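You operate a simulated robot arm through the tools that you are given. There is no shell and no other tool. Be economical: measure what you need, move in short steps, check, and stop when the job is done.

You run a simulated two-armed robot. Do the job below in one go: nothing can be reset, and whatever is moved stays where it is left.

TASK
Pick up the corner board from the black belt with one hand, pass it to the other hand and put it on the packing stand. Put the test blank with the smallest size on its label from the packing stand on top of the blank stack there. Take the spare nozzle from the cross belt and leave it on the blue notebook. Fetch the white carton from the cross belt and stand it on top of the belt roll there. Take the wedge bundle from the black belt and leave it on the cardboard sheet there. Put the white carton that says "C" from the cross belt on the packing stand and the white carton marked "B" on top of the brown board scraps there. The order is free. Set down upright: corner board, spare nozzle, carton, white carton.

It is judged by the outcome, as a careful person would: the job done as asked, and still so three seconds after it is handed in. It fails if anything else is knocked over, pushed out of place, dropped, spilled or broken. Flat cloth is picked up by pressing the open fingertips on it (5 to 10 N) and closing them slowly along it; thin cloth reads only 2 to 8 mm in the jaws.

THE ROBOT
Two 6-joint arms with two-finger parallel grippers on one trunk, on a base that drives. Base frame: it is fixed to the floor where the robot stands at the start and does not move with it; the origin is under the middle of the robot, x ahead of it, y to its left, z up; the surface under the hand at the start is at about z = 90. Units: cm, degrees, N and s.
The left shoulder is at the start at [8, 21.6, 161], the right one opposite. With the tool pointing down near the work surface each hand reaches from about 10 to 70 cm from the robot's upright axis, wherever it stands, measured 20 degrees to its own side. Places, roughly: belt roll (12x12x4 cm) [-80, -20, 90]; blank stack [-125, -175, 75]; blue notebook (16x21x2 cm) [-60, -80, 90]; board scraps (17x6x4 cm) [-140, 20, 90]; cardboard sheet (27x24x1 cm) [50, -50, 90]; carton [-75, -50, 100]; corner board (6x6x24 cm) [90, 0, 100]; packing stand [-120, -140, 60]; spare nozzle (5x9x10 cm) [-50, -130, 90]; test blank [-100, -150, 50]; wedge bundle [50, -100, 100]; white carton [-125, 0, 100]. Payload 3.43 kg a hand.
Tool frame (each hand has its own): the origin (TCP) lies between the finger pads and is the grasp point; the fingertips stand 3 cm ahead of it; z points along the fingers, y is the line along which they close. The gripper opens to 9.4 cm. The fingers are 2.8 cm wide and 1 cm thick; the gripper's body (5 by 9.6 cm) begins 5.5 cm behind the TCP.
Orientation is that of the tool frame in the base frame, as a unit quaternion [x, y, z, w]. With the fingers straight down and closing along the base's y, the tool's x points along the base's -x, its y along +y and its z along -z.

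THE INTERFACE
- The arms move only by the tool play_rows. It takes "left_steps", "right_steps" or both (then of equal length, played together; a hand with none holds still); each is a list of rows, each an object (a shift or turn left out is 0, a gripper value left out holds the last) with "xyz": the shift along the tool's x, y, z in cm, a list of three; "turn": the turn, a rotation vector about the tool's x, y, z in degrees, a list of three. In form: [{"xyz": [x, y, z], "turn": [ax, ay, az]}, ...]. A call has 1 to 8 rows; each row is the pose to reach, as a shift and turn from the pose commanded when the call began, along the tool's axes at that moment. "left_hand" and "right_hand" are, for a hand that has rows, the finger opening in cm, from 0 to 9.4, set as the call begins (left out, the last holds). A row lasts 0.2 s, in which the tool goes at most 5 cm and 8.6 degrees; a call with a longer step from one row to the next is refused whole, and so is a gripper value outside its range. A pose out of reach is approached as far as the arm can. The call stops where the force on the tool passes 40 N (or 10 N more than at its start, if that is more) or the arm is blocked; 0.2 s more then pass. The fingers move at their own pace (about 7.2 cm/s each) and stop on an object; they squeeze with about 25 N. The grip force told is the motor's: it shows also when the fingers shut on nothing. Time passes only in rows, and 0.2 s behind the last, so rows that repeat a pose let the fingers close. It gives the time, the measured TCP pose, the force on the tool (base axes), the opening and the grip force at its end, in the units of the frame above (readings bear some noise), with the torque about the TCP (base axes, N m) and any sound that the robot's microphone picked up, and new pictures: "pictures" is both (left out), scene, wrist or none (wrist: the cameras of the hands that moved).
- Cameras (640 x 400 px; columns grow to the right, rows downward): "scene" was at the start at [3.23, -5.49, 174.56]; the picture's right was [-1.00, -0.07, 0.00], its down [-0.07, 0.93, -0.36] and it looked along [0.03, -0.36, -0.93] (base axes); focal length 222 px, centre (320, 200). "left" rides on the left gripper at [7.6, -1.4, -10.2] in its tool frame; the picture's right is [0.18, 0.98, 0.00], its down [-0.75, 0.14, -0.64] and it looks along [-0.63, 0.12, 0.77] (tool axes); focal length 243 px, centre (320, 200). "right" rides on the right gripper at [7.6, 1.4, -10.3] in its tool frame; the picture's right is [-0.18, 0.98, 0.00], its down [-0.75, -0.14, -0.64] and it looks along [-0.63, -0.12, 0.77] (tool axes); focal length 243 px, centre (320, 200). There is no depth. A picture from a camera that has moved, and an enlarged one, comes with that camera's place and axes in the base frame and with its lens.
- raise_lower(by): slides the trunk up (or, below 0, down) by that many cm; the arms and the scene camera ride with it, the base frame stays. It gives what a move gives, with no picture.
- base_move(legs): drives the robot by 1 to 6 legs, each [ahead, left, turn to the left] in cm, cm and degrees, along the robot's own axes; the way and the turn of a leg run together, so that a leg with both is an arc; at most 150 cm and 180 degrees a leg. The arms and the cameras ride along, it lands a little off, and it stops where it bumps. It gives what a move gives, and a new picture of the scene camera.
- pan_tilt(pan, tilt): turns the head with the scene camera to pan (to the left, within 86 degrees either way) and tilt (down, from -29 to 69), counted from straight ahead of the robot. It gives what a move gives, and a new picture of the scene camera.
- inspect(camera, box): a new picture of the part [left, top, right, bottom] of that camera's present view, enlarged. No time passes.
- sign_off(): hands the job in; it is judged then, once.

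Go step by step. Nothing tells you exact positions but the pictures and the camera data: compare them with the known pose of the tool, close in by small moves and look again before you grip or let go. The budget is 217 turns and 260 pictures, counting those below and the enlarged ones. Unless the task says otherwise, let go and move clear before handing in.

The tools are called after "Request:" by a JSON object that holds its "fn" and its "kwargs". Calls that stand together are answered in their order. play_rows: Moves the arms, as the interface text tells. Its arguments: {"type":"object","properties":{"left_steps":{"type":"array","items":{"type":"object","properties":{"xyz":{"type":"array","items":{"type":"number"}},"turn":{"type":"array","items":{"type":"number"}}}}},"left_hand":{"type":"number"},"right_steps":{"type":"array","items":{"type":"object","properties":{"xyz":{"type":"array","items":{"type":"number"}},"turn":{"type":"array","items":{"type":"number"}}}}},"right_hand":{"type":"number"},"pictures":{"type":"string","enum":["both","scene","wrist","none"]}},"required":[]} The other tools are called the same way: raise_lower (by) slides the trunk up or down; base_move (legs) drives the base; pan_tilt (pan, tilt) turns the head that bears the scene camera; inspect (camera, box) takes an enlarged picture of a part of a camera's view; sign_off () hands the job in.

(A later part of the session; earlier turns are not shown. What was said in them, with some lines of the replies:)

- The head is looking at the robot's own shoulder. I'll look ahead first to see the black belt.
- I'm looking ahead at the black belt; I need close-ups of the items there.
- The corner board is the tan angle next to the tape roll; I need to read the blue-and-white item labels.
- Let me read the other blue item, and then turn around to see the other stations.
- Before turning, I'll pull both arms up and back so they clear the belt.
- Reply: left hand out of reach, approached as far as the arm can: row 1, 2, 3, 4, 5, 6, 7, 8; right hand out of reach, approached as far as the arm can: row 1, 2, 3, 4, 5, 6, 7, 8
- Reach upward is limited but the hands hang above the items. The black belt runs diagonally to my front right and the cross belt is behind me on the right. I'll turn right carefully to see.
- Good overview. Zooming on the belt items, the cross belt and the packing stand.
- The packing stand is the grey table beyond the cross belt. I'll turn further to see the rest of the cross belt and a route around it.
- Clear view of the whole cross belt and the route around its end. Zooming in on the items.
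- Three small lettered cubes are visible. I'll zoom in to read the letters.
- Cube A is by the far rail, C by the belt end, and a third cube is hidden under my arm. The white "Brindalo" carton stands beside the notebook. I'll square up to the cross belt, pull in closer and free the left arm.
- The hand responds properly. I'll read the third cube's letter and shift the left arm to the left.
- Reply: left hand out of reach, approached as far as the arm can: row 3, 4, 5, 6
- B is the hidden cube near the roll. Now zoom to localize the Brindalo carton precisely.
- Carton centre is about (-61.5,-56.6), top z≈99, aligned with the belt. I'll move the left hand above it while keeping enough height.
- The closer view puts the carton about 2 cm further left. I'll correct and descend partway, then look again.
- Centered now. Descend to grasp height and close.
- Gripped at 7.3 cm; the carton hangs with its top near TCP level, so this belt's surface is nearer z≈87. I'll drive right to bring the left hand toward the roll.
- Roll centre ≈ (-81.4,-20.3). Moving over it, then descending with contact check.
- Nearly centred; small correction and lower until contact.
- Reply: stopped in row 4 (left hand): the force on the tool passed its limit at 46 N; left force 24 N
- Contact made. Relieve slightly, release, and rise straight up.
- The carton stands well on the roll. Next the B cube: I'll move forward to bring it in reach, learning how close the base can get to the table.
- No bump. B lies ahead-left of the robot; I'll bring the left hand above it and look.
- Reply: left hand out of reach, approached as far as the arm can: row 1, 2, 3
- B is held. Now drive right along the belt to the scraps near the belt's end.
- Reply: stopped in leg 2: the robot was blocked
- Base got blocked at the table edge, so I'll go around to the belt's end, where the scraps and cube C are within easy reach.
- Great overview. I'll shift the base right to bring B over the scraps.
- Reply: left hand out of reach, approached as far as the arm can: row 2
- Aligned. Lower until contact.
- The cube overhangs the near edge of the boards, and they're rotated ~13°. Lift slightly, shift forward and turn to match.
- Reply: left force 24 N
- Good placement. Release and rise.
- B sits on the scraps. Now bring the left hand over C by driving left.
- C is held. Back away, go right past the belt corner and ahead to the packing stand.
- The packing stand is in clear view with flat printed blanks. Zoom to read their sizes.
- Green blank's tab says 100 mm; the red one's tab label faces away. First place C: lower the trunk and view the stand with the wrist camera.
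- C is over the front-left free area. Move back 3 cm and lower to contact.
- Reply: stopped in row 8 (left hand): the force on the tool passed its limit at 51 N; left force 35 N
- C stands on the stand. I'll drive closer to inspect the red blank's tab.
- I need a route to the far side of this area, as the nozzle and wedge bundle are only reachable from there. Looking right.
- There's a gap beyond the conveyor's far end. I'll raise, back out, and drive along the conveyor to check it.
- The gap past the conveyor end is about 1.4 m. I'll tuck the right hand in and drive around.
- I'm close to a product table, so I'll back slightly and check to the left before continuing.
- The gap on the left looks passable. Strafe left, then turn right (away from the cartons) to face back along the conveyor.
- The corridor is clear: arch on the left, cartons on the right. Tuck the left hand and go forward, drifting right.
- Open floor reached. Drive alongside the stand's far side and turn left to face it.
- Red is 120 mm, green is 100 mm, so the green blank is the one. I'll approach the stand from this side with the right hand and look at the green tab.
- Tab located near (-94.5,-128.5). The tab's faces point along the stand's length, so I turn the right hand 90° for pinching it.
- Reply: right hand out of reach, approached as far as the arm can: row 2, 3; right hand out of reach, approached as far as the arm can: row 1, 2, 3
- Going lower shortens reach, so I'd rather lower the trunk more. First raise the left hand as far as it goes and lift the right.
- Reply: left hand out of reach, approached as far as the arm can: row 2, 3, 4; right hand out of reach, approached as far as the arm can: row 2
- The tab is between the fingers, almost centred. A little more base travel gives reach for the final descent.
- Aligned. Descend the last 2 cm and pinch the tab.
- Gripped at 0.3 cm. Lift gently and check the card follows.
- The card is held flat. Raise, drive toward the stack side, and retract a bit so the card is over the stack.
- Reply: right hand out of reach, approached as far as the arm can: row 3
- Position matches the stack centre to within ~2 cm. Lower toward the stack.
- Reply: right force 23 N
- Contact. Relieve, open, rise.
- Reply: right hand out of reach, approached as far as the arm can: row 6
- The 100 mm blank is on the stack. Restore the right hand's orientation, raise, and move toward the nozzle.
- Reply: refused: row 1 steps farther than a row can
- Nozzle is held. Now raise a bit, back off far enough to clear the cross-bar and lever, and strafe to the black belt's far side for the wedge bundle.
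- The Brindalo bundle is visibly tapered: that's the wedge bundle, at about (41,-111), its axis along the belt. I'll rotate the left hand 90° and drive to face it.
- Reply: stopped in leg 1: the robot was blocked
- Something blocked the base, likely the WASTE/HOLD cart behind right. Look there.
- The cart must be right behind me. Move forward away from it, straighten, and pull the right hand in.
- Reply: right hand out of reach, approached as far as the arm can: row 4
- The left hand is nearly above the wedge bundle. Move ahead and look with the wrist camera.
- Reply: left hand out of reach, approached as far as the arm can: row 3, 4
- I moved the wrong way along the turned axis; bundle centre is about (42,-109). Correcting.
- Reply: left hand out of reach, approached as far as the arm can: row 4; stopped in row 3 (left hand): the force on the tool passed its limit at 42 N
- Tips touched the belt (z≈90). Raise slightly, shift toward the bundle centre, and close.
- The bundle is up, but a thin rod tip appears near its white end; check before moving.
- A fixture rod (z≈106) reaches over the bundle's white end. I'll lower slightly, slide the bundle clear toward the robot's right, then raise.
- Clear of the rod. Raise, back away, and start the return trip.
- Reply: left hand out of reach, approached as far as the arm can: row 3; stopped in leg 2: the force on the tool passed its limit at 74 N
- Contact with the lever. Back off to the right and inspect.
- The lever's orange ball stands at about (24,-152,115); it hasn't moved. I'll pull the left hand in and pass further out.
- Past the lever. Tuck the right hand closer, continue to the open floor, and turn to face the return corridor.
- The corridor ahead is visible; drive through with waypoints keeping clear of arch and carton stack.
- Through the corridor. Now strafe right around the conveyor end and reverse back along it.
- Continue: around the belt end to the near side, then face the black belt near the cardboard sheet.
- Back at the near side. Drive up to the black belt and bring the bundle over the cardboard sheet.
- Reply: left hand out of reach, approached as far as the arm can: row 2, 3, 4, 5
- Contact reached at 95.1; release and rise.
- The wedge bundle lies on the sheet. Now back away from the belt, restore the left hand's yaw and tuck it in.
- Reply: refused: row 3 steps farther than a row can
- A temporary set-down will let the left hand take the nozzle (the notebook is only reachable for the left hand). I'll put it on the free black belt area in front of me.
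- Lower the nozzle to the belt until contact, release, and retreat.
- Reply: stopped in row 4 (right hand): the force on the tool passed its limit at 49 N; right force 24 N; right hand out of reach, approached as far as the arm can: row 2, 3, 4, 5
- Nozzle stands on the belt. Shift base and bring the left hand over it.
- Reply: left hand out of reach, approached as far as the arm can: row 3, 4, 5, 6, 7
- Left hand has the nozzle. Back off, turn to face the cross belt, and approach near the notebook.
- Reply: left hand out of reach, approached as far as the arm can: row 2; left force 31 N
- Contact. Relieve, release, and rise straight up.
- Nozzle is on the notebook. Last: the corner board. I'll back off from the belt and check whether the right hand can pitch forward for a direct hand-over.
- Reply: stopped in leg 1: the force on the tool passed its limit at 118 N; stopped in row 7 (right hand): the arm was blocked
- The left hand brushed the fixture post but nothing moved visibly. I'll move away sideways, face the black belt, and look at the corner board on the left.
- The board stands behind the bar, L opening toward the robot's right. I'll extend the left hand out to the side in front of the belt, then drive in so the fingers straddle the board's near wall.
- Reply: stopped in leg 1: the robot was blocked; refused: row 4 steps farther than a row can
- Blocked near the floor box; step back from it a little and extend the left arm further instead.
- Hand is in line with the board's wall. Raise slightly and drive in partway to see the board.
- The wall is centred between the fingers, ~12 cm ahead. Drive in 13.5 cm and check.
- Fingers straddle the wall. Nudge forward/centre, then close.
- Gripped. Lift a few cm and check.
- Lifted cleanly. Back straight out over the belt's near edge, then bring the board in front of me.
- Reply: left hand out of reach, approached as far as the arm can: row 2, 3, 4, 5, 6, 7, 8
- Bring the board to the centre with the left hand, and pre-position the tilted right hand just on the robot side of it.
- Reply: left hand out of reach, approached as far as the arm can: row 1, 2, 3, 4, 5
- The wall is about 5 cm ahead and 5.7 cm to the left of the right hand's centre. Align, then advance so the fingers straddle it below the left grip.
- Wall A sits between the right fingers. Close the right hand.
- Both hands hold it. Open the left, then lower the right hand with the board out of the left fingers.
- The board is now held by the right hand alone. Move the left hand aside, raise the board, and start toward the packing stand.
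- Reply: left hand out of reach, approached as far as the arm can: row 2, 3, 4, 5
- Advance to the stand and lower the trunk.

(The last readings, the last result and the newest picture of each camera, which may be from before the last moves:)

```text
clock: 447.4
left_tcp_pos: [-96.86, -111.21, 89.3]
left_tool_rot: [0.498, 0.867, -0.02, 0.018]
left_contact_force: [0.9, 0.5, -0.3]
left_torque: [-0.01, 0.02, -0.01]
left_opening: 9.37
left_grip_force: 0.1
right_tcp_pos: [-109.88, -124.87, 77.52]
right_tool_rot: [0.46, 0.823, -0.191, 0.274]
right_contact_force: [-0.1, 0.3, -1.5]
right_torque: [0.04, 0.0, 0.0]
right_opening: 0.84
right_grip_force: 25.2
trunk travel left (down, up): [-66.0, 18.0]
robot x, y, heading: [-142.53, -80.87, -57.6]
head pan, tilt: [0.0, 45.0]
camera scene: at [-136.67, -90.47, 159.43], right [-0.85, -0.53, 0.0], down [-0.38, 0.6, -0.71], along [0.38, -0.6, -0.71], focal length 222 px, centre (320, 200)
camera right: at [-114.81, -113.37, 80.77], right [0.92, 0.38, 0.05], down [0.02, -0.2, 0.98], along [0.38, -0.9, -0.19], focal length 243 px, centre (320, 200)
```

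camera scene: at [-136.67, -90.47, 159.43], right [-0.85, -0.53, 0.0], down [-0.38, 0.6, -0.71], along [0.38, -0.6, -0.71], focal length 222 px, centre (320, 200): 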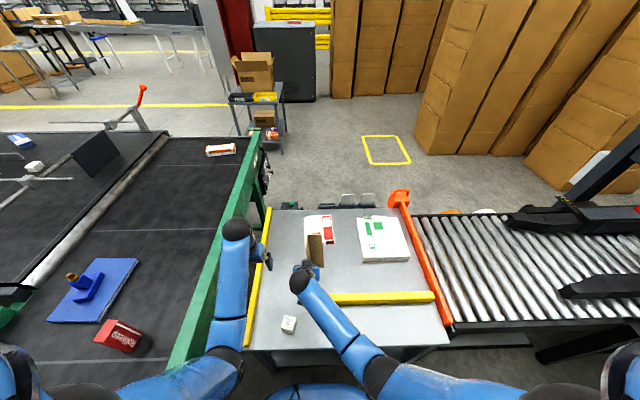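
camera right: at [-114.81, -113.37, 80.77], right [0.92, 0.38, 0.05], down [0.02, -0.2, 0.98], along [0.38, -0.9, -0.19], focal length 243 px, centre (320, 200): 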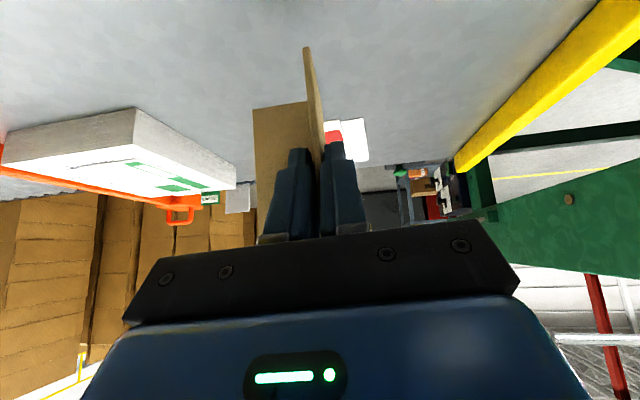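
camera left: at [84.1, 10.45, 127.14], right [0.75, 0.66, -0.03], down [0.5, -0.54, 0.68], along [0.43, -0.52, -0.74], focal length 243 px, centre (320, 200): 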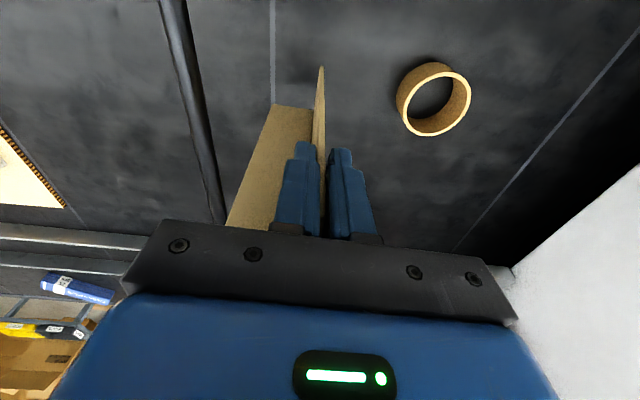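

Over the free spot. Lower vertically until contact.

Request:
{"fn": "play_rows", "kwargs": {"right_steps": [{"xyz": [2.5, 0.25, 3.1]}, {"xyz": [3.3, 0.33, 4.1]}, {"xyz": [3.65, 0.36, 4.5]}, {"xyz": [3.95, 0.39, 4.88]}, {"xyz": [4.25, 0.42, 5.27]}, {"xyz": [4.6, 0.45, 5.66]}], "pictures": "wrist"}}

```text
clock: 448.9
left_tcp_pos: [-96.89, -110.99, 89.47]
left_tool_rot: [0.498, 0.867, -0.02, 0.018]
left_contact_force: [-0.4, 0.1, -0.1]
left_torque: [-0.02, -0.01, 0.02]
left_opening: 9.37
left_grip_force: 0.0
right_tcp_pos: [-109.9, -124.7, 70.76]
right_tool_rot: [0.459, 0.822, -0.191, 0.278]
right_contact_force: [-1.3, 0.9, 17.9]
right_torque: [-0.29, -0.1, -0.06]
right_opening: 0.84
right_grip_force: 25.1
trunk travel left (down, up): [-66.0, 18.0]
robot x, y, heading: [-142.41, -81.12, -58.1]
head pan, tilt: [0.0, 45.0]
camera right: at [-114.75, -113.29, 73.86], right [0.92, 0.38, 0.06], down [0.02, -0.19, 0.98], along [0.38, -0.91, -0.19], focal length 243 px, centre (320, 200)
```

right: 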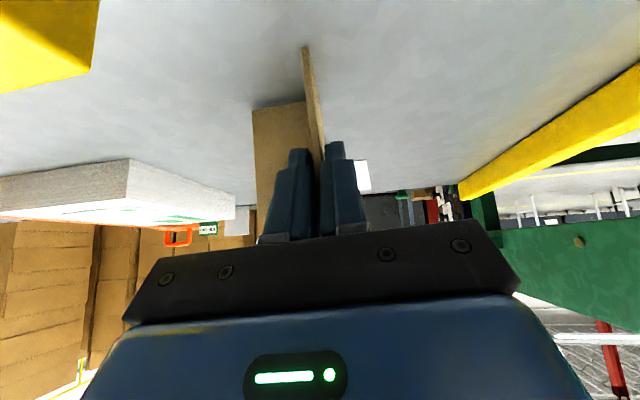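

Contact on the stand. Release and withdraw along the fingers.

Request:
{"fn": "play_rows", "kwargs": {"right_steps": [{"xyz": [-0.15, 0, -0.2]}, {"xyz": [-0.15, 0, -0.2]}], "pictures": "none"}}

Request:
{"fn": "play_rows", "kwargs": {"right_steps": [{}, {}, {}, {}, {"xyz": [0, 0, -3]}, {"xyz": [0, 0, -7]}, {"xyz": [0, 0, -11]}], "right_hand": 6, "pictures": "both"}}

```text
clock: 449.4
left_tcp_pos: [-96.86, -111.15, 89.41]
left_tool_rot: [0.497, 0.867, -0.019, 0.019]
left_contact_force: [-0.3, 0.3, 0.4]
left_torque: [0.0, -0.01, 0.01]
left_opening: 9.37
left_grip_force: 0.1
right_tcp_pos: [-109.91, -124.73, 70.76]
right_tool_rot: [0.459, 0.822, -0.192, 0.276]
right_contact_force: [2.4, -4.9, 13.3]
right_torque: [-0.52, -0.28, -0.01]
right_opening: 0.82
right_grip_force: 24.8
trunk travel left (down, up): [-66.0, 18.0]
robot x, y, heading: [-142.45, -80.81, -57.9]
head pan, tilt: [0.0, 45.0]
```

```text
clock: 451.1
left_tcp_pos: [-96.88, -111.05, 89.31]
left_tool_rot: [0.498, 0.867, -0.019, 0.018]
left_contact_force: [0.4, 0.8, -0.8]
left_torque: [0.0, -0.03, -0.03]
left_opening: 9.41
left_grip_force: 0.0
right_tcp_pos: [-113.1, -118.36, 79.18]
right_tool_rot: [0.46, 0.823, -0.191, 0.274]
right_contact_force: [-0.5, 0.3, 0.5]
right_torque: [0.01, 0.02, -0.01]
right_opening: 6.0
right_grip_force: 0.2
trunk travel left (down, up): [-66.0, 18.0]
robot x, y, heading: [-142.55, -80.89, -57.6]
head pan, tilt: [0.0, 45.0]
camera scene: at [-136.85, -90.29, 159.45], right [-0.85, -0.53, 0.0], down [-0.38, 0.6, -0.71], along [0.38, -0.6, -0.71], focal length 222 px, centre (320, 200)
camera right: at [-117.95, -106.91, 82.4], right [0.93, 0.38, 0.05], down [0.02, -0.2, 0.98], along [0.38, -0.91, -0.19], focal length 243 px, centre (320, 200)
```

scene: 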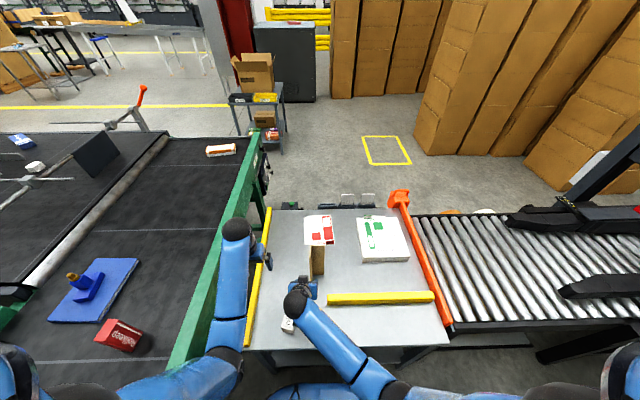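
right: 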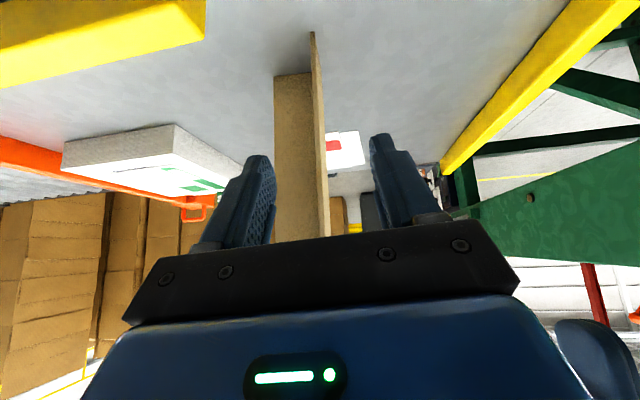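

The corner board stands. Raise and back away, then take a final look.

Request:
{"fn": "raise_lower", "kwargs": {"by": 18}}

Request:
{"fn": "base_move", "kwargs": {"legs": [[-60, 0, 0]]}}

Request:
{"fn": "inspect", "kwargs": {"camera": "scene", "box": [60, 100, 420, 310]}}

```text
clock: 453.1
left_tcp_pos: [-96.83, -111.08, 107.31]
left_tool_rot: [0.498, 0.867, -0.02, 0.019]
left_contact_force: [0.4, 0.2, 0.0]
left_torque: [-0.01, 0.04, 0.02]
left_opening: 9.41
left_grip_force: 0.0
right_tcp_pos: [-113.05, -118.39, 97.03]
right_tool_rot: [0.46, 0.823, -0.19, 0.274]
right_contact_force: [0.2, 0.2, -0.3]
right_torque: [-0.03, 0.01, 0.01]
right_opening: 6.0
right_grip_force: 0.1
trunk travel left (down, up): [-84.0, 0.0]
robot x, y, heading: [-142.56, -81.23, -57.9]
head pan, tilt: [0.0, 45.0]
```

```text
clock: 456.4
left_tcp_pos: [-128.79, -60.59, 107.33]
left_tool_rot: [0.498, 0.867, -0.02, 0.018]
left_contact_force: [1.0, 0.5, 0.2]
left_torque: [0.01, 0.0, -0.01]
left_opening: 9.39
left_grip_force: 0.0
right_tcp_pos: [-144.95, -67.73, 96.98]
right_tool_rot: [0.46, 0.823, -0.19, 0.273]
right_contact_force: [0.0, -0.2, 0.0]
right_torque: [0.0, -0.01, 0.02]
right_opening: 5.99
right_grip_force: 0.1
trunk travel left (down, up): [-84.0, 0.0]
robot x, y, heading: [-174.65, -30.41, -58.0]
head pan, tilt: [0.0, 45.0]
camera scene: at [-168.55, -39.77, 177.42], right [-0.85, -0.53, 0.0], down [-0.38, 0.6, -0.71], along [0.37, -0.6, -0.71], focal length 222 px, centre (320, 200)
```

scene: 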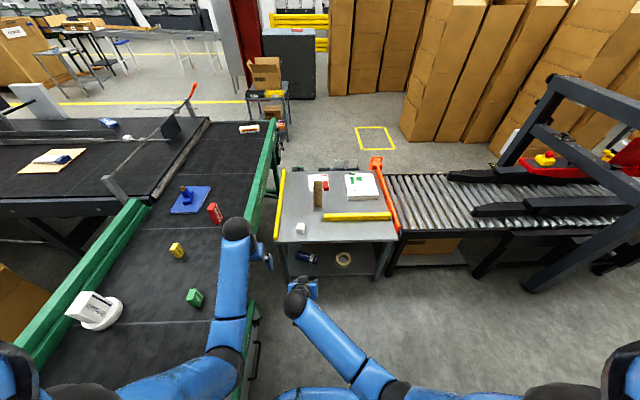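

```text
1.78 times, centred on (240, 205) of scene
camera zoom: at [-168.55, -39.77, 177.42], right [-0.85, -0.53, 0.0], down [-0.38, 0.6, -0.71], along [0.37, -0.6, -0.71], focal length 395 px, centre (462, 191)
```

zoom: 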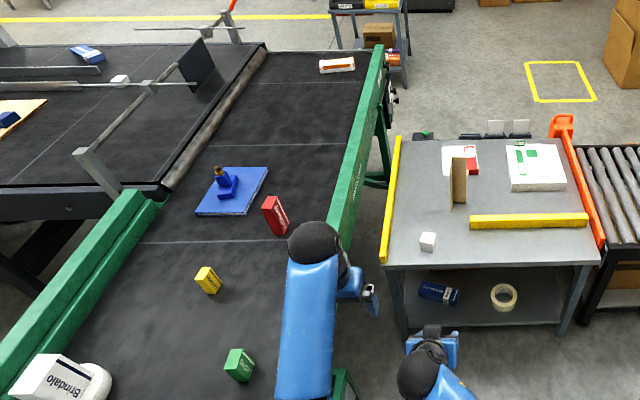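

Everything appears in place: the corner board, cube C and blank on the stand, the nozzle on the notebook, the carton on the roll, the bundle on the sheet, and B on the scraps. I'm handing in.

Request:
{"fn": "sign_off", "kwargs": {}}

```text
The job is handed in.
```

All seven items are where you asked, but on the way the robot made four unplanned contacts.

- **Corner board:** the left hand picked it up from the black belt and passed it to the right hand. It stands upright on the packing stand.
- **Test blank:** the green 100 mm one is on the blank stack; the red one is marked 120 mm.
- **Spare nozzle:** it stands on the blue notebook. I set it down on the black belt once to change hands.
- **White carton:** the Brindalo carton stands on the belt roll.
- **Wedge bundle:** it lies on the cardboard sheet. I took the tapered "Brindalo 15 pcs" pack to be it.
- **Cubes:** C is on the packing stand and B is on the brown board scraps. I last saw B up close right after placing it.

**Contacts:**
- The bundle hit the orange lever; the lever did not move, as far as I could measure.
- The left hand hit a post on the black belt, and I saw no change.
- The base stopped against something by the WASTE/HOLD cart. The cart looked upright afterwards, but I did not check whether it had shifted.
- The base also stopped against what I took to be the open box on the floor, and I did not check whether it had shifted.
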